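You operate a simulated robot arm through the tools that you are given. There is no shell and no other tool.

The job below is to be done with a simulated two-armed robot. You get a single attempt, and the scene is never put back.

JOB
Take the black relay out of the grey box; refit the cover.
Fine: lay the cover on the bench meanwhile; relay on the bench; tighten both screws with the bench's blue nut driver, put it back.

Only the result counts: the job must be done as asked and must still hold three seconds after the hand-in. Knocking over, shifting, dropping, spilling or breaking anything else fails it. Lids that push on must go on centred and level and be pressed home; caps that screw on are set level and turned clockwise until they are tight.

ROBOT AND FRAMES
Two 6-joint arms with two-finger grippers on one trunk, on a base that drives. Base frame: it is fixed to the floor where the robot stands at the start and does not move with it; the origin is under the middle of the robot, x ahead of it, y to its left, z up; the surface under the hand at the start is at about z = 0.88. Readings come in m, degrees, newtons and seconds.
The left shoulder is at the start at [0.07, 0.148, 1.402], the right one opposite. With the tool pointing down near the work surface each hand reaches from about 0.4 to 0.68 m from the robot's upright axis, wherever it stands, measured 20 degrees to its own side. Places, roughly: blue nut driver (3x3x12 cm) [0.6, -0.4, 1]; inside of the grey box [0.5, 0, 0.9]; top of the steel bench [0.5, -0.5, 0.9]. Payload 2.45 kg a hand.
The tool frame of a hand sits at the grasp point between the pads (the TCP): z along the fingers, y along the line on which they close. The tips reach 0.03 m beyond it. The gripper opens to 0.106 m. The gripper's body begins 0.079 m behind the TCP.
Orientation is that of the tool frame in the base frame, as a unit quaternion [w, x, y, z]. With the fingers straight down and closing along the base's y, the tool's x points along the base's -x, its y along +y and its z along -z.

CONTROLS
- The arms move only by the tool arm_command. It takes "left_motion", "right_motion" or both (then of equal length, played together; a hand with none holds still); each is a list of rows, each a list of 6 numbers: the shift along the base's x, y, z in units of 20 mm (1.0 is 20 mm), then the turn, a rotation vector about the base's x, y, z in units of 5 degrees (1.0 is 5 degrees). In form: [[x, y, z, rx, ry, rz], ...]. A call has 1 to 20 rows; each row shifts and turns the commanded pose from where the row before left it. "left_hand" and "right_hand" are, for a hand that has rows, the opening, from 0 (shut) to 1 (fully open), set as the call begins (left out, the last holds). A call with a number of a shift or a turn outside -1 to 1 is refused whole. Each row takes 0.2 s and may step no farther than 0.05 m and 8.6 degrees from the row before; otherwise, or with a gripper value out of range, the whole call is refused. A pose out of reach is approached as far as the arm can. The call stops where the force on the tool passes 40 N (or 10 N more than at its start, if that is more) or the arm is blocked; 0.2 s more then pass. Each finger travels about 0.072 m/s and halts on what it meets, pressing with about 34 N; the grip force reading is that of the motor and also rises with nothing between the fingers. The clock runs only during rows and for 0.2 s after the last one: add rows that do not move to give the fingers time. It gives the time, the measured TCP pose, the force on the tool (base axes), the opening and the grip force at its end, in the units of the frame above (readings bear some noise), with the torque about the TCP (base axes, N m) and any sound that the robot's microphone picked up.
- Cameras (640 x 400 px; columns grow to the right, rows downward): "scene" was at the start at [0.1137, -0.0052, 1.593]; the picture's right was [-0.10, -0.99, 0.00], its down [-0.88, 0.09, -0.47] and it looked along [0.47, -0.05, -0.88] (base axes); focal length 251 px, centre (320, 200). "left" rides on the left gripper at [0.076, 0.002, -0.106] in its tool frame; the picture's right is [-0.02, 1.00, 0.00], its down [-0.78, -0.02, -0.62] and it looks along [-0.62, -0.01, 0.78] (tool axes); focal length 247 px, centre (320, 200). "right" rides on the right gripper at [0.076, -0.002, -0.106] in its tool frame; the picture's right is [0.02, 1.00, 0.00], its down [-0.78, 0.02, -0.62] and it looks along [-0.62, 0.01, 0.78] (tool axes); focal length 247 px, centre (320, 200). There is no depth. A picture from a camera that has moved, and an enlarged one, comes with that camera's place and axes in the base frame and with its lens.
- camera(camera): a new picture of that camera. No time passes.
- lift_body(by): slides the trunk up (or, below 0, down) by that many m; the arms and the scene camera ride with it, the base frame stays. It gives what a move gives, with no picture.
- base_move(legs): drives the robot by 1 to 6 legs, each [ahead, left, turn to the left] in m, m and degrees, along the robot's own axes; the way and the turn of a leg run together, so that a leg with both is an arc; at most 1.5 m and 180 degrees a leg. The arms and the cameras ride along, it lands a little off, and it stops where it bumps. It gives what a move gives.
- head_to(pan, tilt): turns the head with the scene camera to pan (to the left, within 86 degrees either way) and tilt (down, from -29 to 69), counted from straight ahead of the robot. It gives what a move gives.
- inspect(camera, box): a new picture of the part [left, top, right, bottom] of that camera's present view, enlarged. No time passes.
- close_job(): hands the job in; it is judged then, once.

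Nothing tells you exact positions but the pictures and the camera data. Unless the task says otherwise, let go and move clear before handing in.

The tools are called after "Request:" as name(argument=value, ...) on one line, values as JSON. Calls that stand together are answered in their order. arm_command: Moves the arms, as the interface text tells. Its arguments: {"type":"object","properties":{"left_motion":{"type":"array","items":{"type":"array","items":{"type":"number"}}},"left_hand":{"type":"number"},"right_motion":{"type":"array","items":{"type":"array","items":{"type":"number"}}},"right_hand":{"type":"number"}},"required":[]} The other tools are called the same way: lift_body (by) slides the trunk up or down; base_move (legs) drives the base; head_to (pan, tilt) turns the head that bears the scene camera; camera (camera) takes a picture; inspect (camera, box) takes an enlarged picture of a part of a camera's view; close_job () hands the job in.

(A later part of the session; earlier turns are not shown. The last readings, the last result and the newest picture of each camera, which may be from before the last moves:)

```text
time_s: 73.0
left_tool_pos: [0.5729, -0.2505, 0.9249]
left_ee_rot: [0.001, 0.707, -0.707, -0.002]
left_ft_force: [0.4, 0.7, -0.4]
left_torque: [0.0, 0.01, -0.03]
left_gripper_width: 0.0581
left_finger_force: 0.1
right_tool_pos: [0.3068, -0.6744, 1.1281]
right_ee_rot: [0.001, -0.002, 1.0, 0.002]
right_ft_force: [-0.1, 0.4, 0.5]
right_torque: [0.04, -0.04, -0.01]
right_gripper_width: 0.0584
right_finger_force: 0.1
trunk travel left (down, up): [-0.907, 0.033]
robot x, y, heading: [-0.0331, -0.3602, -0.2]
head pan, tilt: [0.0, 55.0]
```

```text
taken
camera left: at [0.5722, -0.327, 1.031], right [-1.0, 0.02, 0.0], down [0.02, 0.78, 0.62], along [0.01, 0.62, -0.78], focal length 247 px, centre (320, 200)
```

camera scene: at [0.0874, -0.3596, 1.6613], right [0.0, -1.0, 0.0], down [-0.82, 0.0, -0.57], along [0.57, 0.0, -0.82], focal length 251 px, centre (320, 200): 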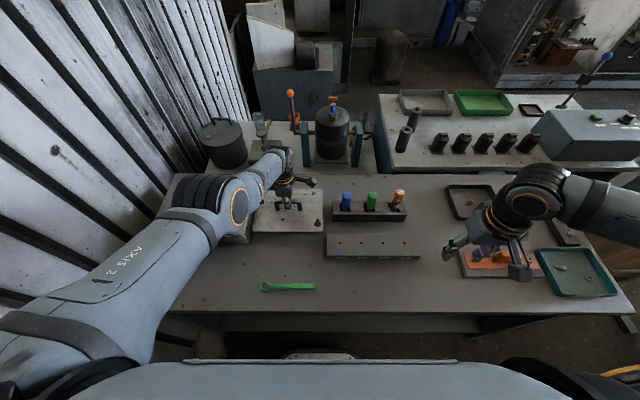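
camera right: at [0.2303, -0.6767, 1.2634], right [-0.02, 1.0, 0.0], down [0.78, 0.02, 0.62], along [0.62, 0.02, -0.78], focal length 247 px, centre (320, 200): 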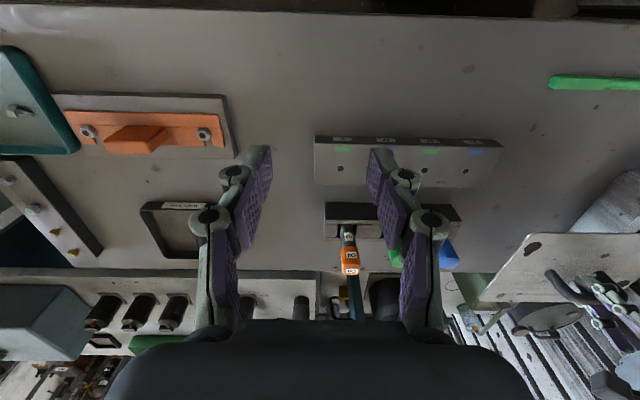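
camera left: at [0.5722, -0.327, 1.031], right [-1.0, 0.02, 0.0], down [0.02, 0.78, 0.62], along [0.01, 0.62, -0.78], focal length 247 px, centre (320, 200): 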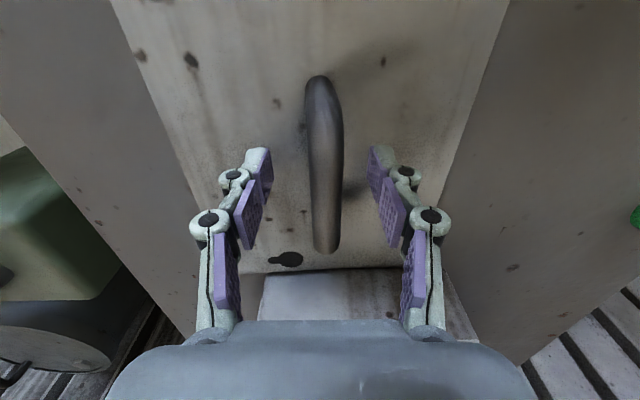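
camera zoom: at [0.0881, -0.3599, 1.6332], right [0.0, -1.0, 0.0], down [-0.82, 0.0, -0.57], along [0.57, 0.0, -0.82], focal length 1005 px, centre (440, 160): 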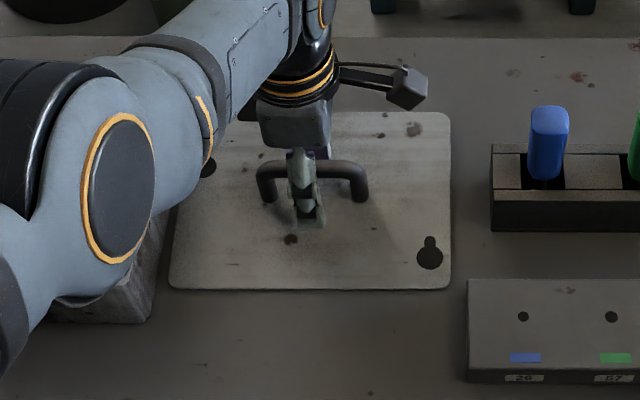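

The cover is laid down with its handle at [0.572, -0.250]. I'll rise clear and look into the box.

Request:
arm_command(left_motion=[[0, 0, 0.8, 0, 0, 0], [0, 0, 0.8, 0, 0, 0], [0, 0, 0.8, 0, 0, 0], [0, 0, 0.8, 0, 0, 0], [0, 0, 0.8, 0, 0, 0], [0, 0, 0.8, 0, 0, 0], [0, 0, 0.8, 0, 0, 0]])

Request:
lift_body(by=0.028)

Request:
camera(camera="scene")

Request:
inspect(camera="scene", box=[150, 170, 290, 270])

Request:
camera(camera="left")

```text
time_s: 74.7
left_tool_pos: [0.6119, -0.2579, 1.0197]
left_ee_rot: [0.002, 0.707, -0.707, -0.003]
left_ft_force: [-1.8, 0.5, 0.8]
left_torque: [-0.02, -0.03, -0.01]
left_gripper_width: 0.0584
left_finger_force: 0.0
left hand out of reach, approached as far as the arm can: row 1, 2, 3, 4, 5, 6, 7
right_tool_pos: [0.3074, -0.675, 1.1296]
right_ee_rot: [0.001, -0.002, 1.0, 0.002]
right_ft_force: [0.4, 0.2, 0.1]
right_torque: [-0.01, 0.01, 0.0]
right_gripper_width: 0.0584
right_finger_force: 0.1
trunk travel left (down, up): [-0.907, 0.033]
robot x, y, heading: [-0.0336, -0.3669, 0.2]
head pan, tilt: [0.0, 55.0]
```

```text
time_s: 75.4
left_tool_pos: [0.6112, -0.2576, 1.0479]
left_ee_rot: [0.001, 0.708, -0.707, -0.002]
left_ft_force: [-0.8, -0.3, 0.9]
left_torque: [0.03, -0.03, 0.0]
left_gripper_width: 0.0585
left_finger_force: 0.0
right_tool_pos: [0.3073, -0.6744, 1.1568]
right_ee_rot: [0.001, -0.002, 1.0, 0.001]
right_ft_force: [-0.5, 0.0, -0.1]
right_torque: [0.01, -0.03, 0.03]
right_gripper_width: 0.0583
right_finger_force: 0.1
trunk travel left (down, up): [-0.935, 0.005]
robot x, y, heading: [-0.0353, -0.3619, 0.3]
head pan, tilt: [0.0, 55.0]
```

```text
taken
camera scene: at [0.0872, -0.3598, 1.6613], right [0.0, -1.0, 0.0], down [-0.82, 0.0, -0.57], along [0.57, 0.0, -0.82], focal length 251 px, centre (320, 200)
```

scene: 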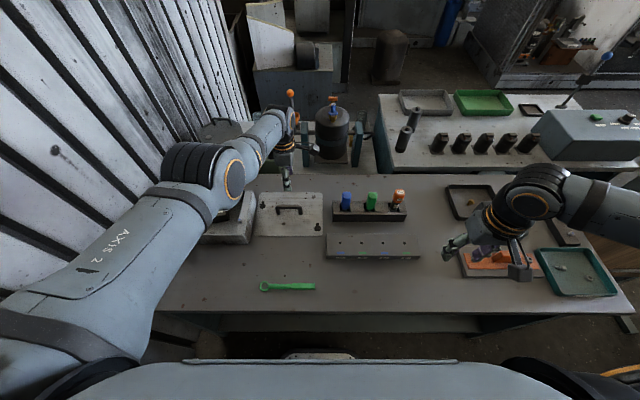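

```text
4.00 times, centred on (220, 220) of scene
camera zoom: at [0.0872, -0.3598, 1.6613], right [0.0, -1.0, 0.0], down [-0.82, 0.0, -0.57], along [0.57, 0.0, -0.82], focal length 1005 px, centre (720, 120)
```

zoom: 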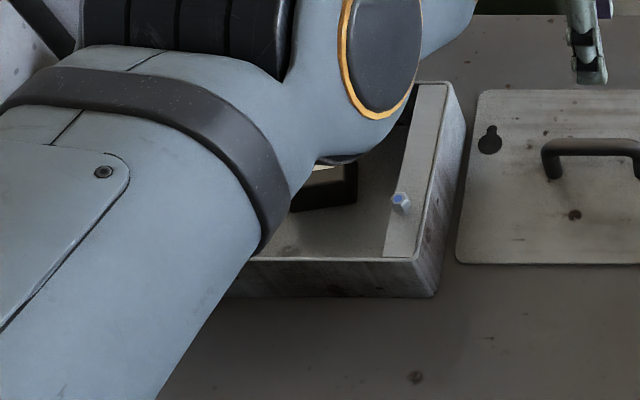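

```text
taken
camera left: at [0.6111, -0.3345, 1.154], right [-1.0, 0.02, 0.01], down [0.02, 0.78, 0.62], along [0.01, 0.62, -0.78], focal length 247 px, centre (320, 200)
```

left: 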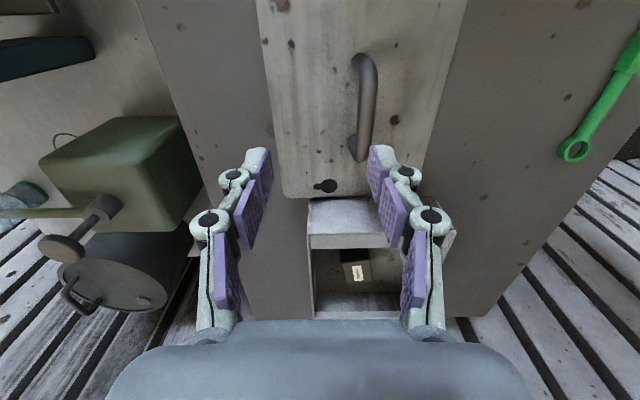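

The hand drifted outward while rising and the arm has gone elbow-up. The cover itself has not moved: its left edge still runs from about (0.482, -0.135) to (0.664, -0.129). I'll test whether the hand still moves properly inward in this posture.

Request:
arm_command(left_motion=[[-0.5, 0, 0.3, 0, 0, 0], [-0.5, 0, 0.3, 0, 0, 0], [0, 0, 0, 0, 0, 0]])

Request:
camera(camera="scene")

```text
time_s: 76.2
left_tool_pos: [0.6126, -0.2573, 1.047]
left_ee_rot: [0.002, 0.708, -0.706, -0.003]
left_ft_force: [-0.7, 0.3, 0.3]
left_torque: [0.0, 0.04, 0.0]
left_gripper_width: 0.058
left_finger_force: 0.1
left hand out of reach, approached as far as the arm can: row 1, 2
right_tool_pos: [0.3081, -0.6745, 1.1564]
right_ee_rot: [0.001, -0.002, 1.0, 0.002]
right_ft_force: [-0.4, 0.0, 1.3]
right_torque: [-0.02, -0.01, 0.0]
right_gripper_width: 0.0583
right_finger_force: 0.0
trunk travel left (down, up): [-0.935, 0.005]
robot x, y, heading: [-0.0296, -0.3618, 0.3]
head pan, tilt: [0.0, 55.0]
```

```text
taken
camera scene: at [0.088, -0.36, 1.6612], right [0.0, -1.0, 0.0], down [-0.82, 0.0, -0.57], along [0.57, 0.0, -0.82], focal length 251 px, centre (320, 200)
```

scene: 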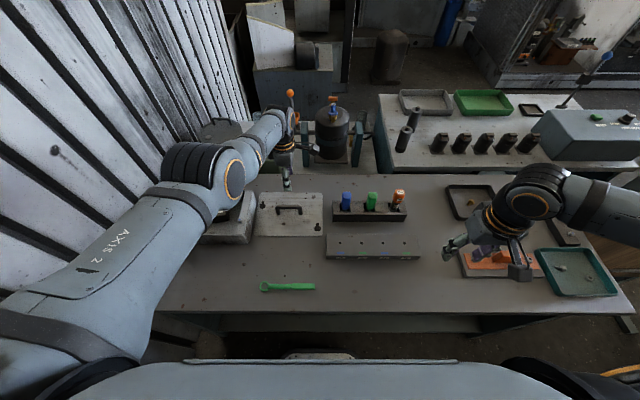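

The arm seems stuck at full stretch. I'll ask for a longer inward pull so the elbow can start to bend. The space around the hand is clear at this height.

Request:
arm_command(left_motion=[[-0.5, 0, 0, 0, 0, 0], [-0.5, 0, 0, 0, 0, 0], [-0.5, 0, 0, 0, 0, 0], [-0.5, 0, 0, 0, 0, 0], [-0.5, 0, 0, 0, 0, 0], [-0.5, 0, 0, 0, 0, 0]])

Request:
camera(camera="scene")

```text
time_s: 77.6
left_tool_pos: [0.607, -0.2635, 1.0377]
left_ee_rot: [0.002, 0.708, -0.706, -0.003]
left_ft_force: [-0.6, -0.1, 0.2]
left_torque: [0.03, 0.02, 0.0]
left_gripper_width: 0.0582
left_finger_force: 0.1
left hand out of reach, approached as far as the arm can: row 1, 2, 3, 4, 5, 6
right_tool_pos: [0.3077, -0.6741, 1.1569]
right_ee_rot: [0.0, -0.003, 1.0, 0.001]
right_ft_force: [-0.2, 0.1, -0.4]
right_torque: [0.02, 0.02, 0.0]
right_gripper_width: 0.058
right_finger_force: 0.1
trunk travel left (down, up): [-0.935, 0.005]
robot x, y, heading: [-0.0328, -0.3619, 0.4]
head pan, tilt: [0.0, 55.0]
```

```text
taken
camera scene: at [0.0875, -0.3599, 1.6613], right [0.0, -1.0, 0.0], down [-0.82, 0.0, -0.57], along [0.57, 0.0, -0.82], focal length 251 px, centre (320, 200)
```

scene: 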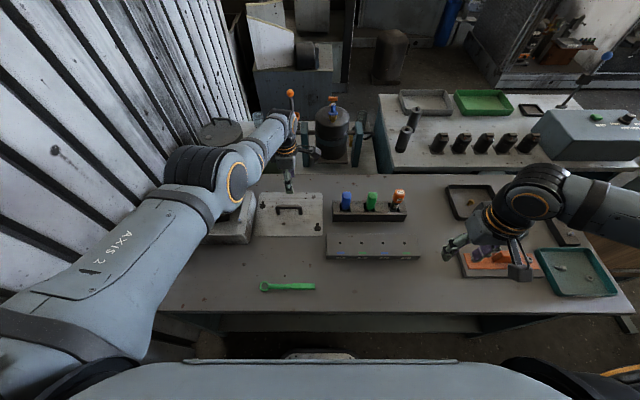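

It is sitting at full stretch (shoulder to wrist ≈ 0.60 m), where small inward commands do nothing. I'll give a larger inward-and-up target and hold it so the arm can fold back elbow-down.

Request:
arm_command(left_motion=[[0, 0, 0.8, 0, 0, 0], [-1, 0, 0.5, 0, 0, 0], [-1, 0, 0, 0, 0, 0], [-1, 0, 0, 0, 0, 0], [-1, 0, 0, 0, 0, 0], [-1, 0, 0, 0, 0, 0], [0, 0, 0, 0, 0, 0], [0, 0, 0, 0, 0, 0], [0, 0, 0, 0, 0, 0], [0, 0, 0, 0, 0, 0], [0, 0, 0, 0, 0, 0], [0, 0, 0, 0, 0, 0], [0, 0, 0, 0, 0, 0], [0, 0, 0, 0, 0, 0], [0, 0, 0, 0, 0, 0], [0, 0, 0, 0, 0, 0]])

Request:
camera(camera="scene")

```text
time_s: 81.0
left_tool_pos: [0.607, -0.2759, 1.0445]
left_ee_rot: [0.002, 0.708, -0.706, -0.003]
left_ft_force: [0.2, -1.2, 0.5]
left_torque: [0.01, -0.02, -0.02]
left_gripper_width: 0.0582
left_finger_force: 0.0
left hand out of reach, approached as far as the arm can: row 1, 2, 3, 4, 5, 6
right_tool_pos: [0.3082, -0.6738, 1.1571]
right_ee_rot: [0.001, -0.002, 1.0, 0.001]
right_ft_force: [-0.4, 0.4, -0.2]
right_torque: [0.03, 0.0, 0.0]
right_gripper_width: 0.0583
right_finger_force: 0.0
trunk travel left (down, up): [-0.935, 0.005]
robot x, y, heading: [-0.034, -0.3587, 0.2]
head pan, tilt: [0.0, 55.0]
```

```text
taken
camera scene: at [0.0875, -0.3599, 1.6613], right [0.0, -1.0, 0.0], down [-0.82, 0.0, -0.57], along [0.57, 0.0, -0.82], focal length 251 px, centre (320, 200)
```

scene: 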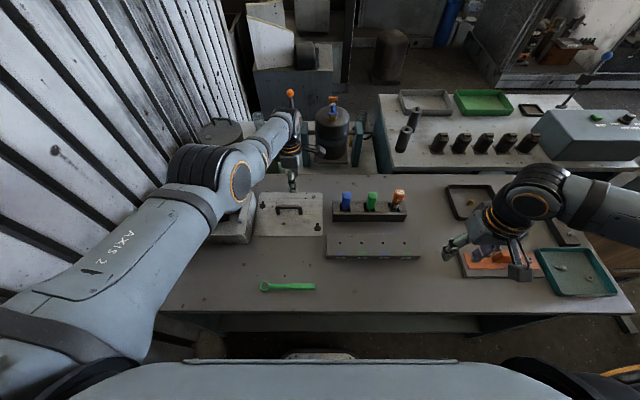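

Each failed row just slides along the reach limit. I'll try small steps tangent to the reach (down and slightly in) to see whether the elbow begins to bend that way.

Request:
arm_command(left_motion=[[-0.15, 0, -0.3, 0, 0, 0], [-0.15, 0, -0.3, 0, 0, 0], [-0.15, 0, -0.3, 0, 0, 0], [-0.15, 0, -0.3, 0, 0, 0]])

```text
time_s: 82.0
left_tool_pos: [0.5969, -0.2761, 1.0213]
left_ee_rot: [0.002, 0.708, -0.706, -0.003]
left_ft_force: [-1.0, 0.2, 0.1]
left_torque: [0.03, -0.01, -0.01]
left_gripper_width: 0.0585
left_finger_force: 0.1
left hand out of reach, approached as far as the arm can: row 4
right_tool_pos: [0.3083, -0.6729, 1.157]
right_ee_rot: [0.001, -0.002, 1.0, 0.001]
right_ft_force: [0.5, -0.3, 0.0]
right_torque: [-0.02, -0.02, 0.01]
right_gripper_width: 0.0584
right_finger_force: 0.1
trunk travel left (down, up): [-0.935, 0.005]
robot x, y, heading: [-0.0349, -0.3597, 0.2]
head pan, tilt: [0.0, 55.0]
```

Request:
arm_command(left_motion=[[0.03, 0, 0.3, 0, 0, 0], [0.03, 0, 0.3, 0, 0, 0], [0.03, 0, 0.3, 0, 0, 0], [0.03, 0, 0.3, 0, 0, 0]])

```text
time_s: 83.0
left_tool_pos: [0.6049, -0.279, 1.0413]
left_ee_rot: [0.001, 0.708, -0.706, -0.003]
left_ft_force: [-0.5, -0.2, 0.4]
left_torque: [-0.02, 0.02, -0.01]
left_gripper_width: 0.0585
left_finger_force: 0.0
left hand out of reach, approached as far as the arm can: row 2
right_tool_pos: [0.3082, -0.6739, 1.1552]
right_ee_rot: [0.001, -0.002, 1.0, 0.002]
right_ft_force: [-0.5, 0.0, -0.4]
right_torque: [0.02, -0.02, 0.03]
right_gripper_width: 0.0584
right_finger_force: 0.1
trunk travel left (down, up): [-0.935, 0.005]
robot x, y, heading: [-0.0331, -0.3609, 0.2]
head pan, tilt: [0.0, 55.0]
```

The arm is exactly straight, so pure translation can't start a bend, but pitching the tool about the wrist should turn the elbow a little. I'll tilt the hand forward about 27° with the wrist held in place; there is free space ahead.

Request:
arm_command(left_motion=[[0.93, 0, 0.035, 0, -0.9, 0], [0.925, 0, 0.11, 0, -0.9, 0], [0.915, 0, 0.18, 0, -0.9, 0], [0.895, 0, 0.25, 0, -0.9, 0], [0.875, 0, 0.325, 0, -0.9, 0], [0.845, 0, 0.39, 0, -0.9, 0]])

Request:
camera(camera="scene")

```text
time_s: 84.4
left_tool_pos: [0.7067, -0.276, 1.0696]
left_ee_rot: [-0.164, 0.688, -0.687, 0.163]
left_ft_force: [-0.3, -0.8, 0.4]
left_torque: [-0.01, 0.02, -0.02]
left_gripper_width: 0.0583
left_finger_force: 0.0
left hand out of reach, approached as far as the arm can: row 4
right_tool_pos: [0.3083, -0.6745, 1.1559]
right_ee_rot: [0.0, -0.002, 1.0, 0.002]
right_ft_force: [0.7, 0.5, 0.1]
right_torque: [0.01, 0.01, -0.02]
right_gripper_width: 0.0583
right_finger_force: 0.1
trunk travel left (down, up): [-0.935, 0.005]
robot x, y, heading: [-0.0322, -0.363, 0.2]
head pan, tilt: [0.0, 55.0]
```

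```text
taken
camera scene: at [0.0877, -0.3599, 1.6612], right [0.0, -1.0, 0.0], down [-0.82, 0.0, -0.57], along [0.57, 0.0, -0.82], focal length 251 px, centre (320, 200)
```

scene: 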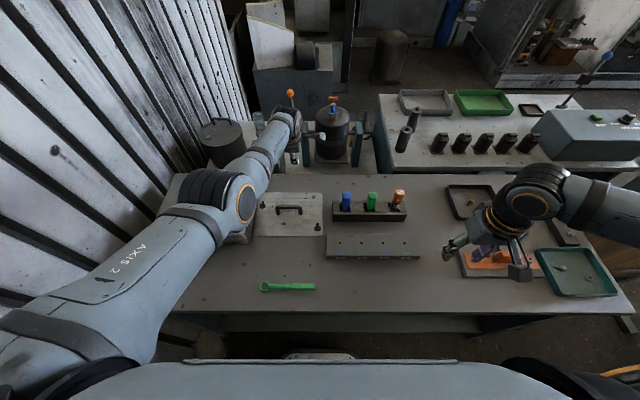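

The elbow is bending downward now. Keeping the tilt, I'll pull the hand inward.

Request:
arm_command(left_motion=[[-0.4, 0, 0, 0, 0, 0], [-0.4, 0, 0, 0, 0, 0], [-0.5, 0, 0, 0, 0, 0], [-0.5, 0, 0, 0, 0, 0], [-0.5, 0, 0, 0, 0, 0]])

Request:
camera(camera="scene")

```text
time_s: 85.6
left_tool_pos: [0.66, -0.2761, 1.0692]
left_ee_rot: [-0.165, 0.688, -0.687, 0.163]
left_ft_force: [1.2, 0.8, -0.1]
left_torque: [-0.03, 0.02, 0.0]
left_gripper_width: 0.0582
left_finger_force: 0.1
right_tool_pos: [0.308, -0.6735, 1.1562]
right_ee_rot: [0.001, -0.001, 1.0, 0.002]
right_ft_force: [-0.3, -0.1, -0.3]
right_torque: [-0.01, -0.02, 0.01]
right_gripper_width: 0.0583
right_finger_force: 0.1
trunk travel left (down, up): [-0.935, 0.005]
robot x, y, heading: [-0.0331, -0.3578, 0.1]
head pan, tilt: [0.0, 55.0]
```

```text
taken
camera scene: at [0.0867, -0.36, 1.6613], right [0.0, -1.0, 0.0], down [-0.82, 0.0, -0.57], along [0.57, 0.0, -0.82], focal length 251 px, centre (320, 200)
```

scene: 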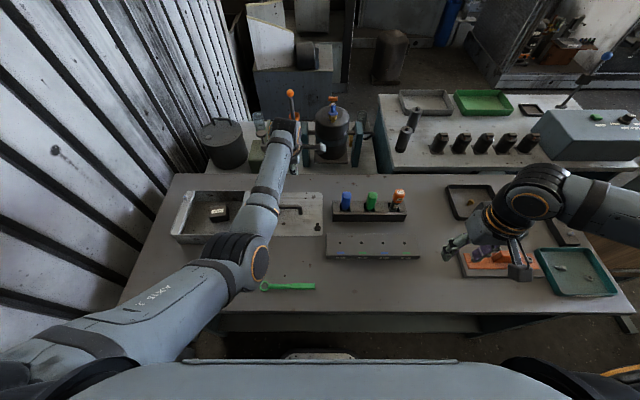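

The arm has folded back into its proper elbow-down posture. I'll bring the tool vertical again about the wrist.

Request:
arm_command(left_motion=[[-0.845, 0, -0.39, 0, 0.9, 0], [-0.875, 0, -0.325, 0, 0.9, 0], [-0.895, 0, -0.25, 0, 0.9, 0], [-0.915, 0, -0.18, 0, 0.9, 0], [-0.925, 0, -0.11, 0, 0.9, 0], [-0.93, 0, -0.035, 0, 0.9, 0], [0, 0, 0, 0, 0, 0]])

Request:
inspect(camera="scene", box=[150, 170, 340, 290])

Request:
camera(camera="left")

```text
time_s: 87.2
left_tool_pos: [0.5546, -0.2756, 1.0421]
left_ee_rot: [0.002, 0.708, -0.707, -0.003]
left_ft_force: [-0.4, -1.4, 0.2]
left_torque: [0.04, -0.01, -0.02]
left_gripper_width: 0.0583
left_finger_force: 0.0
right_tool_pos: [0.3076, -0.6739, 1.1558]
right_ee_rot: [0.001, -0.002, 1.0, 0.002]
right_ft_force: [-0.9, 0.2, -0.3]
right_torque: [0.02, 0.01, 0.03]
right_gripper_width: 0.0584
right_finger_force: 0.0
trunk travel left (down, up): [-0.935, 0.005]
robot x, y, heading: [-0.0382, -0.3622, 0.3]
head pan, tilt: [0.0, 55.0]
```

```text
3.33 times, centred on (245, 230) of scene
camera zoom: at [0.0876, -0.3598, 1.6613], right [0.0, -1.0, 0.0], down [-0.82, 0.0, -0.57], along [0.57, 0.0, -0.82], focal length 837 px, centre (570, 100)
```

zoom: 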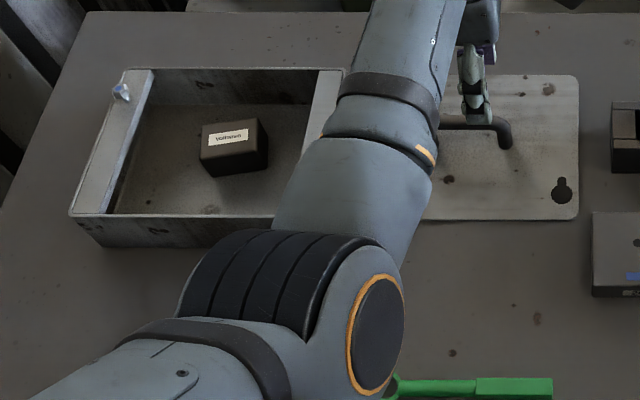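

```text
taken
camera left: at [0.5534, -0.3528, 1.1484], right [-1.0, 0.02, 0.01], down [0.02, 0.78, 0.62], along [0.01, 0.62, -0.78], focal length 247 px, centre (320, 200)
```

left: 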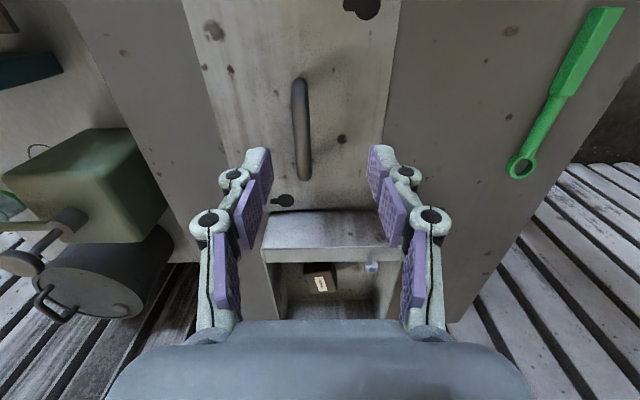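

Everything works again and the box interior is visible: a black block with a label sits on the floor. I'll zoom in on it.

Request:
inspect(camera="scene", box=[195, 195, 245, 235])

Request:
inspect(camera="scene", box=[165, 180, 265, 250])

Request:
inspect(camera="left", box=[255, 180, 415, 320])

```text
10.00 times, centred on (220, 215) of scene
camera zoom: at [0.0876, -0.3598, 1.6613], right [0.0, -1.0, 0.0], down [-0.82, 0.0, -0.57], along [0.57, 0.0, -0.82], focal length 2512 px, centre (1320, 50)
```

zoom: 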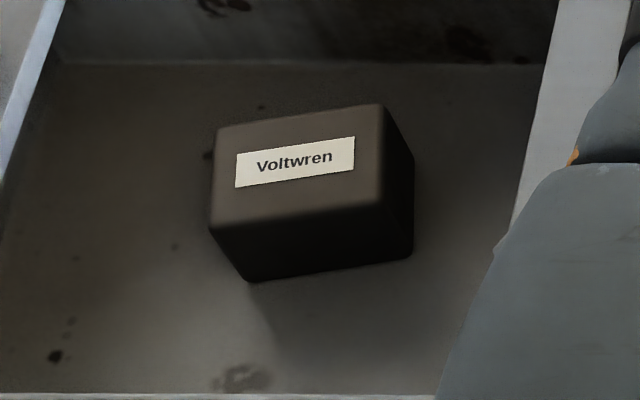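

```text
5.71 times, centred on (215, 215) of scene
camera zoom: at [0.0876, -0.3598, 1.6613], right [0.0, -1.0, 0.0], down [-0.82, 0.0, -0.57], along [0.57, 0.0, -0.82], focal length 1435 px, centre (920, 114)
```

zoom: 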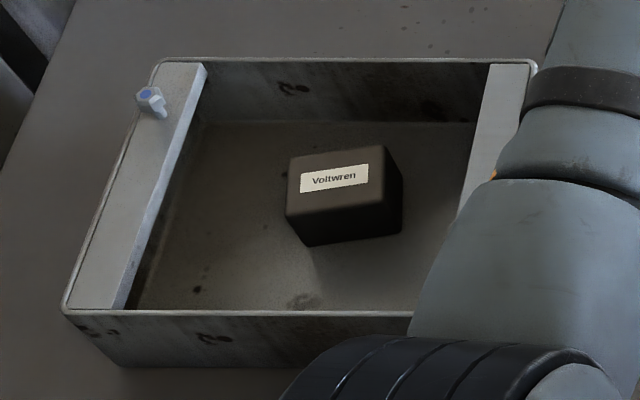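

```text
2.86 times, centred on (335, 250) of left
camera zoom: at [0.5534, -0.3528, 1.1484], right [-1.0, 0.02, 0.01], down [0.02, 0.78, 0.62], along [0.01, 0.62, -0.78], focal length 706 px, centre (277, 57)
```

zoom: 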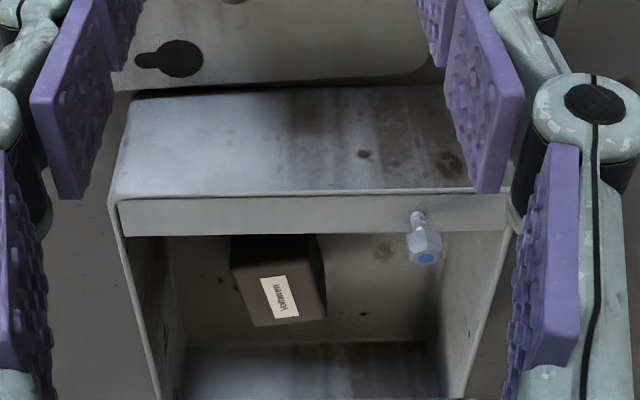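

The relay ("Voltwren") is about 59 × 40 × 38 mm, centred near [0.558, -0.003], top z ≈ 0.922, turned about 8.5° counter-clockwise. I'll drive left to bring the hand over it.

Request:
base_move(legs=[[0, 0.27, 0]])

Request:
arm_command(left_motion=[[0, 0, 0, 0, 0, 0.85], [0, 0, 0, 0, 0, 0.85], [0, 0, 0, 0, 0, 0]])

Request:
camera(camera="left")

Request:
camera(camera="scene")

```text
time_s: 89.1
left_tool_pos: [0.5526, -0.0069, 1.0417]
left_ee_rot: [0.001, 0.709, -0.705, -0.004]
left_ft_force: [0.0, -0.1, -0.2]
left_torque: [0.01, 0.0, 0.01]
left_gripper_width: 0.0584
left_finger_force: 0.1
right_tool_pos: [0.3067, -0.4059, 1.1562]
right_ee_rot: [0.001, -0.003, 1.0, 0.003]
right_ft_force: [0.4, 0.0, 0.3]
right_torque: [0.04, 0.01, -0.01]
right_gripper_width: 0.058
right_finger_force: 0.0
trunk travel left (down, up): [-0.935, 0.005]
robot x, y, heading: [-0.0404, -0.097, 0.3]
head pan, tilt: [0.0, 55.0]
```

```text
time_s: 89.9
left_tool_pos: [0.5526, -0.004, 1.042]
left_ee_rot: [0.002, 0.759, -0.651, -0.002]
left_ft_force: [0.2, 0.4, 0.0]
left_torque: [0.01, 0.03, 0.0]
left_gripper_width: 0.0582
left_finger_force: 0.0
right_tool_pos: [0.3071, -0.4033, 1.1564]
right_ee_rot: [0.001, -0.004, 1.0, 0.001]
right_ft_force: [-0.7, -0.2, -0.3]
right_torque: [0.03, -0.01, -0.02]
right_gripper_width: 0.0586
right_finger_force: 0.2
trunk travel left (down, up): [-0.935, 0.005]
robot x, y, heading: [-0.0359, -0.0892, 0.4]
head pan, tilt: [0.0, 55.0]
```

```text
taken
camera left: at [0.5635, -0.0804, 1.1485], right [-0.99, -0.13, 0.01], down [-0.1, 0.78, 0.62], along [-0.09, 0.62, -0.78], focal length 247 px, centre (320, 200)
```

left: 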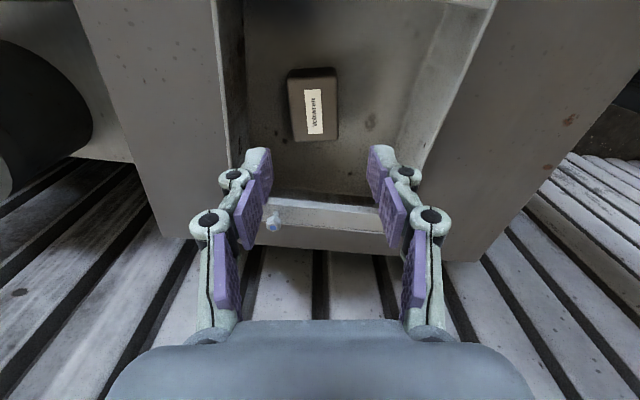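

```text
taken
camera scene: at [0.086, -0.0892, 1.6613], right [0.01, -1.0, 0.0], down [-0.82, -0.01, -0.57], along [0.57, 0.0, -0.82], focal length 251 px, centre (320, 200)
```

scene: 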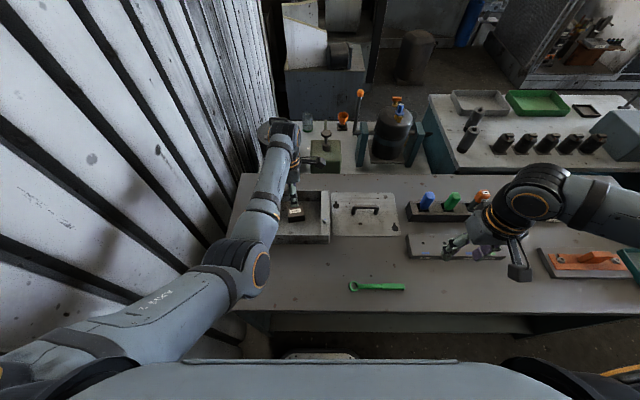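

Request:
inspect(camera="left", box=[250, 50, 390, 170])

```text
3.33 times, centred on (320, 110) of left
camera zoom: at [0.5635, -0.0804, 1.1485], right [-0.99, -0.13, 0.01], down [-0.1, 0.78, 0.62], along [-0.09, 0.62, -0.78], focal length 823 px, centre (320, 500)
```

zoom: 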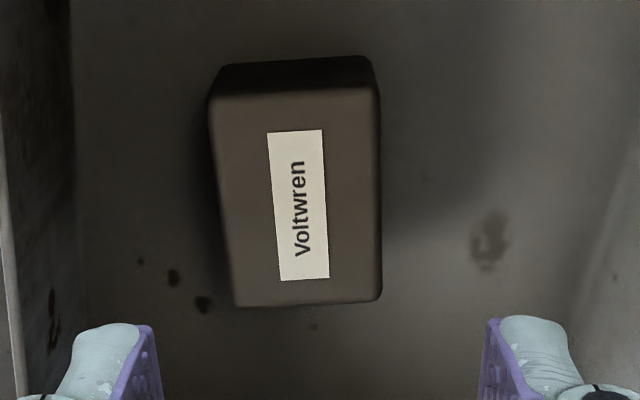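

The relay needs about 2.5° more yaw, and its centre is [0.556, -0.003]. I'll adjust, open wider, and lower the trunk 6 cm so the arm keeps good reach down in the box.

Request:
arm_command(left_motion=[[0.17, 0.05, 0, 0, 0, 0.5], [0, 0, 0, 0, 0, 0]], left_hand=0.72)

Request:
lift_body(by=-0.06)

Request:
camera(camera="left")

Request:
inspect(camera="left", box=[220, 60, 420, 220])

```text
time_s: 90.5
left_tool_pos: [0.556, -0.0036, 1.0412]
left_ee_rot: [0.002, 0.773, -0.634, -0.003]
left_ft_force: [0.3, -0.7, 0.5]
left_torque: [0.03, 0.02, -0.03]
left_gripper_width: 0.0763
left_finger_force: 0.1
right_tool_pos: [0.307, -0.4039, 1.1569]
right_ee_rot: [0.001, -0.003, 1.0, 0.001]
right_ft_force: [-1.5, 0.7, 0.4]
right_torque: [0.01, 0.01, 0.0]
right_gripper_width: 0.0583
right_finger_force: 0.0
trunk travel left (down, up): [-0.935, 0.005]
robot x, y, heading: [-0.0373, -0.0939, 0.4]
head pan, tilt: [0.0, 55.0]
```

```text
time_s: 91.5
left_tool_pos: [0.5557, -0.0045, 0.9826]
left_ee_rot: [0.001, 0.773, -0.635, -0.002]
left_ft_force: [0.2, -0.7, 0.7]
left_torque: [-0.02, -0.03, 0.02]
left_gripper_width: 0.0766
left_finger_force: 0.1
right_tool_pos: [0.3069, -0.4039, 1.0969]
right_ee_rot: [0.001, -0.003, 1.0, 0.001]
right_ft_force: [-0.7, 0.7, -1.0]
right_torque: [0.01, 0.0, -0.01]
right_gripper_width: 0.0585
right_finger_force: 0.1
trunk travel left (down, up): [-0.875, 0.065]
robot x, y, heading: [-0.0389, -0.093, 0.3]
head pan, tilt: [0.0, 55.0]
```

```text
taken
camera left: at [0.5699, -0.0794, 1.0884], right [-0.98, -0.17, 0.01], down [-0.13, 0.77, 0.62], along [-0.11, 0.61, -0.78], focal length 247 px, centre (320, 200)
```

left: 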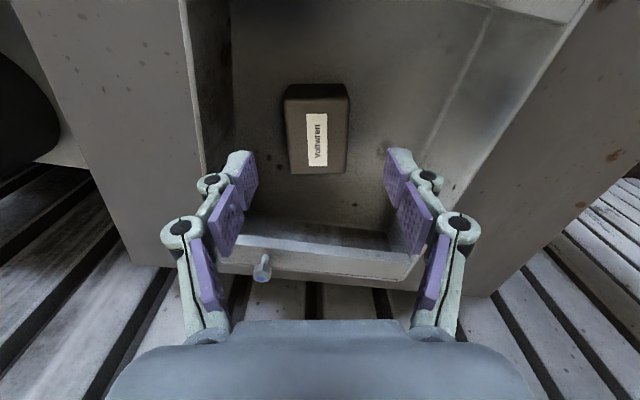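

```text
2.50 times, centred on (320, 140) of left
camera zoom: at [0.5699, -0.0794, 1.0884], right [-0.98, -0.17, 0.01], down [-0.13, 0.77, 0.62], along [-0.11, 0.61, -0.78], focal length 617 px, centre (320, 350)
```

zoom: 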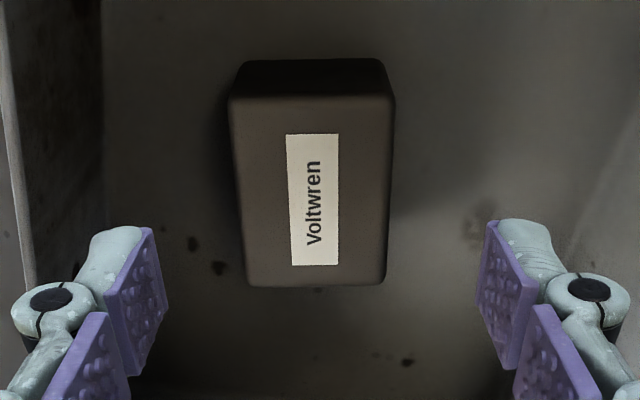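

Well aligned. I'll lower the open hand around the relay to z ≈ 0.919, keeping the tips just off the box floor.

Request:
arm_command(left_motion=[[0.1, -0.03, -0.6, 0, 0, 0], [0, 0, -0.7, 0, 0, 0], [0, 0, -0.7, 0, 0, 0], [0, 0, -0.7, 0, 0, 0], [0, 0, -0.45, 0, 0, 0], [0, 0, 0, 0, 0, 0]])

Request:
camera(camera="left")

Request:
inspect(camera="scene", box=[240, 170, 360, 260])

```text
time_s: 92.9
left_tool_pos: [0.557, -0.0041, 0.9194]
left_ee_rot: [0.001, 0.773, -0.635, -0.002]
left_ft_force: [-0.1, 0.5, 0.3]
left_torque: [-0.01, -0.04, 0.02]
left_gripper_width: 0.0764
left_finger_force: 0.0
right_tool_pos: [0.3064, -0.4037, 1.0967]
right_ee_rot: [0.0, -0.004, 1.0, 0.001]
right_ft_force: [0.3, -0.2, 0.1]
right_torque: [0.05, -0.01, -0.01]
right_gripper_width: 0.0584
right_finger_force: 0.0
trunk travel left (down, up): [-0.875, 0.065]
robot x, y, heading: [-0.0322, -0.0906, 0.6]
head pan, tilt: [0.0, 55.0]
```

```text
taken
camera left: at [0.5718, -0.0803, 1.0248], right [-0.98, -0.17, 0.01], down [-0.13, 0.77, 0.62], along [-0.11, 0.61, -0.78], focal length 247 px, centre (320, 200)
```

left: 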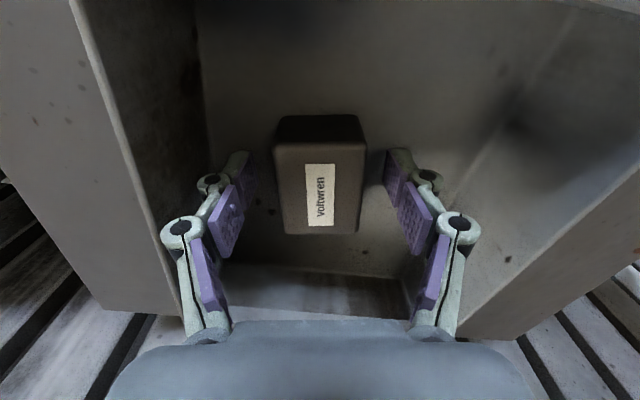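

```text
4.44 times, centred on (300, 215) of scene
camera zoom: at [0.0859, -0.0902, 1.6013], right [0.01, -1.0, 0.0], down [-0.82, -0.01, -0.57], along [0.57, 0.0, -0.82], focal length 1116 px, centre (409, 133)
```

zoom: 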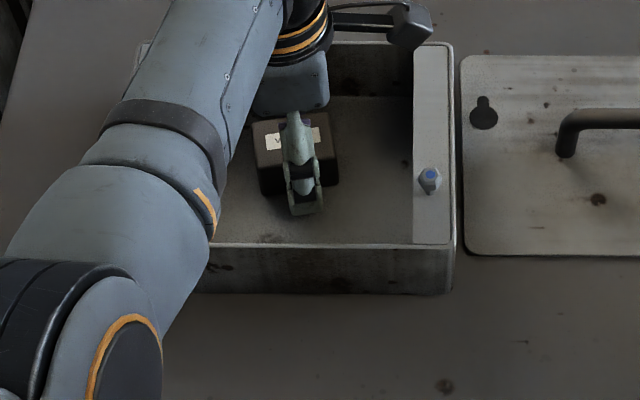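

The relay is between the pads and nothing touches. Closing now.

Request:
arm_command(left_motion=[[0, 0, 0, 0, 0, 0], [0, 0, 0, 0, 0, 0], [0, 0, 0, 0, 0, 0], [0, 0, 0, 0, 0, 0]], left_hand=0)

Request:
arm_command(left_motion=[[0, 0, 0.2, 0, 0, 0], [0, 0, 0.4, 0, 0, 0], [0, 0, 0, 0, 0, 0]])

Request:
camera(camera="left")

```text
time_s: 93.9
left_tool_pos: [0.558, -0.0045, 0.9188]
left_ee_rot: [0.001, 0.772, -0.635, -0.002]
left_ft_force: [0.6, -0.1, 1.1]
left_torque: [-0.01, 0.03, 0.0]
left_gripper_width: 0.0438
left_finger_force: 33.8
right_tool_pos: [0.3065, -0.4043, 1.0966]
right_ee_rot: [0.001, -0.005, 1.0, 0.002]
right_ft_force: [0.5, 0.4, -0.1]
right_torque: [0.02, 0.01, -0.01]
right_gripper_width: 0.0582
right_finger_force: 0.1
trunk travel left (down, up): [-0.875, 0.065]
robot x, y, heading: [-0.0413, -0.0933, 0.6]
head pan, tilt: [0.0, 55.0]
```

```text
time_s: 94.7
left_tool_pos: [0.5569, -0.0041, 0.9307]
left_ee_rot: [0.002, 0.773, -0.635, -0.003]
left_ft_force: [-0.4, 0.4, -0.7]
left_torque: [-0.03, -0.02, -0.02]
left_gripper_width: 0.0442
left_finger_force: 33.3
right_tool_pos: [0.3074, -0.4046, 1.0976]
right_ee_rot: [0.001, -0.004, 1.0, 0.001]
right_ft_force: [-0.1, 1.0, 0.7]
right_torque: [0.02, 0.03, -0.02]
right_gripper_width: 0.0584
right_finger_force: 0.1
trunk travel left (down, up): [-0.875, 0.065]
robot x, y, heading: [-0.0374, -0.0944, 0.5]
head pan, tilt: [0.0, 55.0]
```

```text
taken
camera left: at [0.5722, -0.08, 1.0371], right [-0.98, -0.17, 0.01], down [-0.13, 0.77, 0.62], along [-0.11, 0.61, -0.78], focal length 247 px, centre (320, 200)
```

left: 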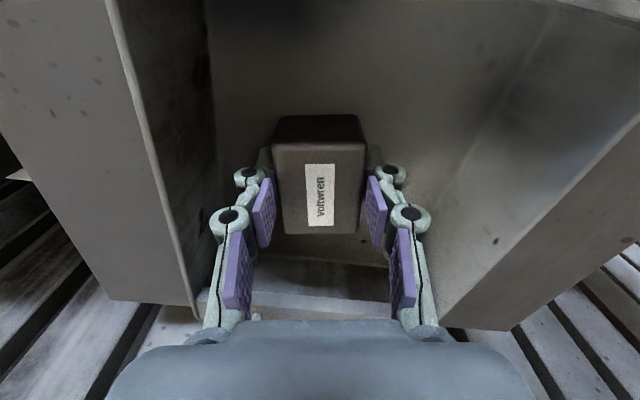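

The relay is held (44 mm) and comes up freely. I'll lift it clear of the rim, then back the robot so it hangs over the bare bench in front of the box.

Request:
arm_command(left_motion=[[0, 0, 0.7, 0, 0, 0], [0, 0, 0.8, 0, 0, 0], [0, 0, 0.8, 0, 0, 0], [0, 0, 0.8, 0, 0, 0], [0, 0, 0.8, 0, 0, 0], [0, 0, 0.7, 0, 0, 0], [0, 0, 0, 0, 0, 0]])

Request:
base_move(legs=[[-0.19, 0, 0]])

Request:
arm_command(left_motion=[[0, 0, 0, 0, 0, 0], [0, 0, 0, 0, 0, 0], [0, 0, 0, 0, 0, 0]])

Request:
camera(camera="left")

Request:
camera(camera="scene")

```text
time_s: 96.3
left_tool_pos: [0.5584, -0.0049, 1.0248]
left_ee_rot: [0.002, 0.773, -0.634, -0.004]
left_ft_force: [0.4, 0.0, -0.2]
left_torque: [0.0, 0.03, -0.01]
left_gripper_width: 0.0438
left_finger_force: 34.5
right_tool_pos: [0.307, -0.4037, 1.097]
right_ee_rot: [0.001, -0.003, 1.0, 0.001]
right_ft_force: [0.2, 0.4, 0.0]
right_torque: [-0.03, -0.01, 0.03]
right_gripper_width: 0.0581
right_finger_force: 0.0
trunk travel left (down, up): [-0.875, 0.065]
robot x, y, heading: [-0.0306, -0.0918, 0.4]
head pan, tilt: [0.0, 55.0]
```

```text
time_s: 97.8
left_tool_pos: [0.3716, -0.004, 1.0224]
left_ee_rot: [0.002, 0.773, -0.634, -0.004]
left_ft_force: [0.3, -0.5, -1.6]
left_torque: [0.03, 0.06, -0.01]
left_gripper_width: 0.0442
left_finger_force: 34.4
right_tool_pos: [0.1207, -0.4055, 1.0961]
right_ee_rot: [0.0, -0.003, 1.0, 0.001]
right_ft_force: [0.1, 0.0, -0.4]
right_torque: [0.05, 0.04, 0.03]
right_gripper_width: 0.0584
right_finger_force: 0.1
trunk travel left (down, up): [-0.875, 0.065]
robot x, y, heading: [-0.2258, -0.091, 0.4]
head pan, tilt: [0.0, 55.0]
```

```text
time_s: 98.6
left_tool_pos: [0.3686, -0.005, 1.0235]
left_ee_rot: [0.002, 0.774, -0.634, -0.002]
left_ft_force: [-0.9, 0.8, -0.6]
left_torque: [0.03, -0.05, 0.03]
left_gripper_width: 0.0439
left_finger_force: 34.0
right_tool_pos: [0.1169, -0.4037, 1.0977]
right_ee_rot: [0.001, -0.004, 1.0, 0.001]
right_ft_force: [-0.8, 0.4, 0.2]
right_torque: [0.03, 0.03, 0.04]
right_gripper_width: 0.0586
right_finger_force: 0.0
trunk travel left (down, up): [-0.875, 0.065]
robot x, y, heading: [-0.2271, -0.0906, 0.7]
head pan, tilt: [0.0, 55.0]
```

```text
taken
camera left: at [0.382, -0.081, 1.1305], right [-0.98, -0.18, 0.01], down [-0.13, 0.77, 0.62], along [-0.11, 0.61, -0.78], focal length 247 px, centre (320, 200)
```

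left: 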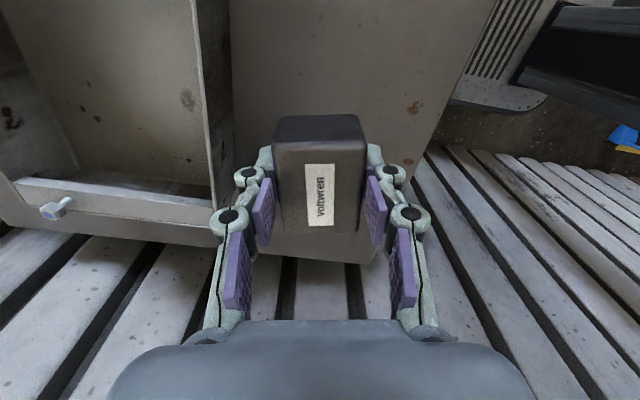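

```text
taken
camera scene: at [-0.1052, -0.0915, 1.6014], right [0.01, -1.0, 0.0], down [-0.82, -0.01, -0.57], along [0.57, 0.0, -0.82], focal length 251 px, centre (320, 200)
```

scene: 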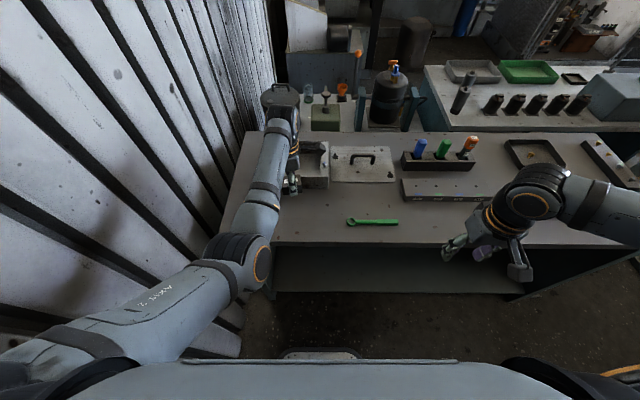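

The relay hangs over clear bench at about [0.369, -0.005], in front of the box. I'll lower it.

Request:
arm_command(left_motion=[[0, 0, -0.8, 0, 0, 0], [0, 0, -0.8, 0, 0, 0], [0, 0, -0.8, 0, 0, 0], [0, 0, -0.8, 0, 0, 0], [0, 0, -0.8, 0, 0, 0], [0, 0, -0.7, 0, 0, 0], [0, 0, 0, 0, 0, 0]])

Request:
arm_command(left_motion=[[0, 0, -0.15, 0, 0, 0], [0, 0, -0.15, 0, 0, 0], [0, 0, 0, 0, 0, 0]])

Request:
camera(camera="left")

Request:
inspect(camera="scene", box=[230, 120, 350, 240])

```text
time_s: 100.2
left_tool_pos: [0.3691, -0.005, 0.9301]
left_ee_rot: [0.001, 0.773, -0.634, -0.002]
left_ft_force: [0.6, 0.7, -1.4]
left_torque: [-0.01, 0.0, -0.02]
left_gripper_width: 0.0444
left_finger_force: 34.0
right_tool_pos: [0.1175, -0.4038, 1.0976]
right_ee_rot: [0.001, -0.004, 1.0, 0.001]
right_ft_force: [-0.2, 0.7, -0.4]
right_torque: [0.0, 0.0, 0.01]
right_gripper_width: 0.0581
right_finger_force: 0.1
trunk travel left (down, up): [-0.875, 0.065]
robot x, y, heading: [-0.225, -0.0931, 0.4]
head pan, tilt: [0.0, 55.0]
```

```text
time_s: 101.0
left_tool_pos: [0.3682, -0.0047, 0.924]
left_ee_rot: [0.002, 0.773, -0.634, -0.002]
left_ft_force: [-0.5, 0.0, -0.6]
left_torque: [-0.05, 0.02, -0.01]
left_gripper_width: 0.044
left_finger_force: 33.8
right_tool_pos: [0.1172, -0.4053, 1.0965]
right_ee_rot: [0.001, -0.004, 1.0, 0.001]
right_ft_force: [0.3, 0.4, -0.4]
right_torque: [-0.05, -0.02, 0.01]
right_gripper_width: 0.0581
right_finger_force: 0.0
trunk travel left (down, up): [-0.875, 0.065]
robot x, y, heading: [-0.2251, -0.0941, 0.5]
head pan, tilt: [0.0, 55.0]
```

```text
taken
camera left: at [0.3828, -0.0809, 1.03], right [-0.98, -0.18, 0.01], down [-0.13, 0.77, 0.62], along [-0.11, 0.61, -0.78], focal length 247 px, centre (320, 200)
```

left: 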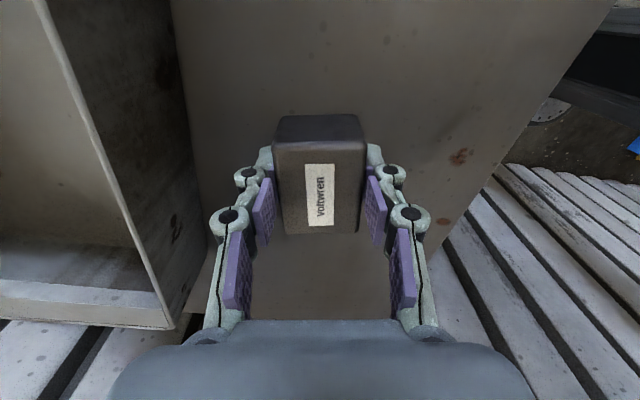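

```text
3.33 times, centred on (290, 180) of scene
camera zoom: at [-0.1039, -0.0915, 1.6013], right [0.01, -1.0, 0.0], down [-0.82, -0.01, -0.57], along [0.57, 0.0, -0.82], focal length 837 px, centre (420, 267)
```

zoom: 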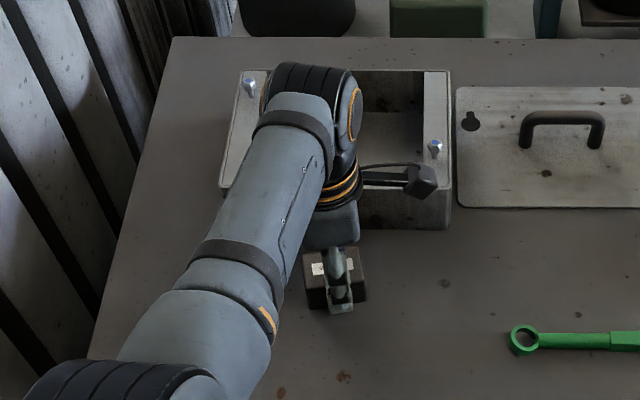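

Request:
arm_command(left_motion=[[0, 0, -0.15, 0, 0, 0], [0, 0, -0.15, 0, 0, 0], [0, 0, 0, 0, 0, 0]])

Request:
arm_command(left_motion=[[0, 0, -0.1, 0, 0, 0], [0, 0, 0, 0, 0, 0]])

```text
time_s: 101.8
left_tool_pos: [0.3684, -0.0049, 0.918]
left_ee_rot: [0.001, 0.773, -0.634, -0.003]
left_ft_force: [0.3, 0.0, -0.5]
left_torque: [0.0, -0.01, 0.0]
left_gripper_width: 0.0442
left_finger_force: 34.0
right_tool_pos: [0.1174, -0.4036, 1.0962]
right_ee_rot: [0.0, -0.004, 1.0, 0.001]
right_ft_force: [0.2, 0.1, 0.1]
right_torque: [-0.01, -0.02, 0.01]
right_gripper_width: 0.0583
right_finger_force: 0.1
trunk travel left (down, up): [-0.875, 0.065]
robot x, y, heading: [-0.225, -0.095, 0.3]
head pan, tilt: [0.0, 55.0]
```

```text
time_s: 102.4
left_tool_pos: [0.369, -0.0038, 0.9149]
left_ee_rot: [0.002, 0.773, -0.634, -0.002]
left_ft_force: [0.4, -0.3, -1.0]
left_torque: [-0.01, -0.02, -0.03]
left_gripper_width: 0.0438
left_finger_force: 33.7
right_tool_pos: [0.1185, -0.405, 1.0963]
right_ee_rot: [0.001, -0.003, 1.0, 0.0]
right_ft_force: [0.6, 0.1, 0.7]
right_torque: [-0.02, -0.02, -0.01]
right_gripper_width: 0.0581
right_finger_force: 0.0
trunk travel left (down, up): [-0.875, 0.065]
robot x, y, heading: [-0.2249, -0.0948, 0.4]
head pan, tilt: [0.0, 55.0]
```

Request:
arm_command(left_motion=[[0, 0, -0.08, 0, 0, 0], [0, 0, 0, 0, 0, 0]])

Request:
arm_command(left_motion=[[0, 0, -0.07, 0, 0, 0], [0, 0, 0, 0, 0, 0]])

```text
time_s: 103.0
left_tool_pos: [0.3689, -0.0055, 0.9142]
left_ee_rot: [0.0, 0.774, -0.634, -0.002]
left_ft_force: [0.8, 0.5, 1.8]
left_torque: [-0.04, 0.04, 0.01]
left_gripper_width: 0.0439
left_finger_force: 34.1
right_tool_pos: [0.1171, -0.4053, 1.0965]
right_ee_rot: [0.0, -0.003, 1.0, 0.002]
right_ft_force: [0.3, 0.8, 0.6]
right_torque: [-0.02, -0.02, -0.02]
right_gripper_width: 0.0583
right_finger_force: 0.0
trunk travel left (down, up): [-0.875, 0.065]
robot x, y, heading: [-0.2241, -0.096, 0.6]
head pan, tilt: [0.0, 55.0]
```

```text
time_s: 103.6
left_tool_pos: [0.3692, -0.0041, 0.9138]
left_ee_rot: [0.001, 0.773, -0.634, 0.0]
left_ft_force: [1.7, 1.1, 12.0]
left_torque: [0.05, 0.21, 0.01]
left_gripper_width: 0.0439
left_finger_force: 34.2
right_tool_pos: [0.1155, -0.4043, 1.0977]
right_ee_rot: [0.002, -0.004, 1.0, 0.002]
right_ft_force: [-0.2, 0.0, 0.5]
right_torque: [0.01, 0.01, -0.01]
right_gripper_width: 0.0583
right_finger_force: 0.0
trunk travel left (down, up): [-0.875, 0.065]
robot x, y, heading: [-0.2298, -0.0917, 0.7]
head pan, tilt: [0.0, 55.0]
```

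The relay is on the bench. I'll release it and rise straight up.

Request:
arm_command(left_motion=[[0, 0, 0.03, 0, 0, 0], [0, 0, 0, 0, 0, 0], [0, 0, 0, 0, 0, 0], [0, 0, 0, 0, 0, 0]], left_hand=0.72)

Request:
arm_command(left_motion=[[0, 0, 0.4, 0, 0, 0], [0, 0, 0.8, 0, 0, 0], [0, 0, 0.8, 0, 0, 0], [0, 0, 0.8, 0, 0, 0], [0, 0, 0.8, 0, 0, 0], [0, 0, 0.8, 0, 0, 0], [0, 0, 0.8, 0, 0, 0], [0, 0, 0, 0, 0, 0]])

Request:
camera(camera="left")

Request:
camera(camera="scene")

```text
time_s: 104.6
left_tool_pos: [0.3682, -0.0055, 0.9126]
left_ee_rot: [0.002, 0.774, -0.634, -0.003]
left_ft_force: [0.0, 0.4, 1.1]
left_torque: [0.02, 0.01, 0.0]
left_gripper_width: 0.0764
left_finger_force: 0.1
right_tool_pos: [0.1171, -0.4046, 1.0958]
right_ee_rot: [0.001, -0.004, 1.0, 0.002]
right_ft_force: [-1.4, 0.4, -0.3]
right_torque: [0.01, 0.0, 0.01]
right_gripper_width: 0.0584
right_finger_force: 0.1
trunk travel left (down, up): [-0.875, 0.065]
robot x, y, heading: [-0.2257, -0.0943, 0.6]
head pan, tilt: [0.0, 55.0]
```

```text
time_s: 106.4
left_tool_pos: [0.3692, -0.0056, 1.0178]
left_ee_rot: [0.002, 0.773, -0.634, -0.002]
left_ft_force: [0.8, -1.5, 0.4]
left_torque: [0.0, -0.02, 0.01]
left_gripper_width: 0.0764
left_finger_force: 0.0
right_tool_pos: [0.1185, -0.4042, 1.0976]
right_ee_rot: [0.001, -0.003, 1.0, 0.001]
right_ft_force: [-0.3, 0.1, -0.4]
right_torque: [-0.01, 0.02, -0.04]
right_gripper_width: 0.0585
right_finger_force: 0.1
trunk travel left (down, up): [-0.875, 0.065]
robot x, y, heading: [-0.2285, -0.0964, 0.6]
head pan, tilt: [0.0, 55.0]
```

```text
taken
camera left: at [0.3837, -0.0809, 1.1241], right [-0.98, -0.18, 0.01], down [-0.13, 0.77, 0.62], along [-0.11, 0.61, -0.78], focal length 247 px, centre (320, 200)
```

left: 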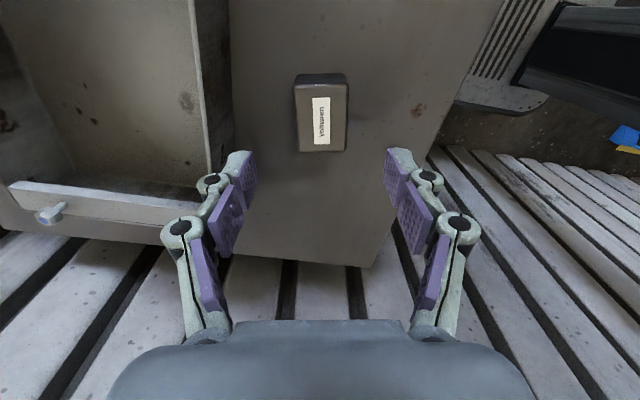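

```text
taken
camera scene: at [-0.1039, -0.0914, 1.6012], right [0.01, -1.0, 0.0], down [-0.82, -0.01, -0.57], along [0.57, 0.0, -0.82], focal length 251 px, centre (320, 200)
```

scene: 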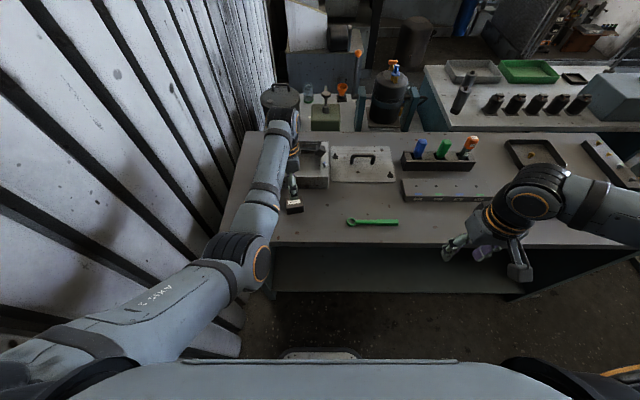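

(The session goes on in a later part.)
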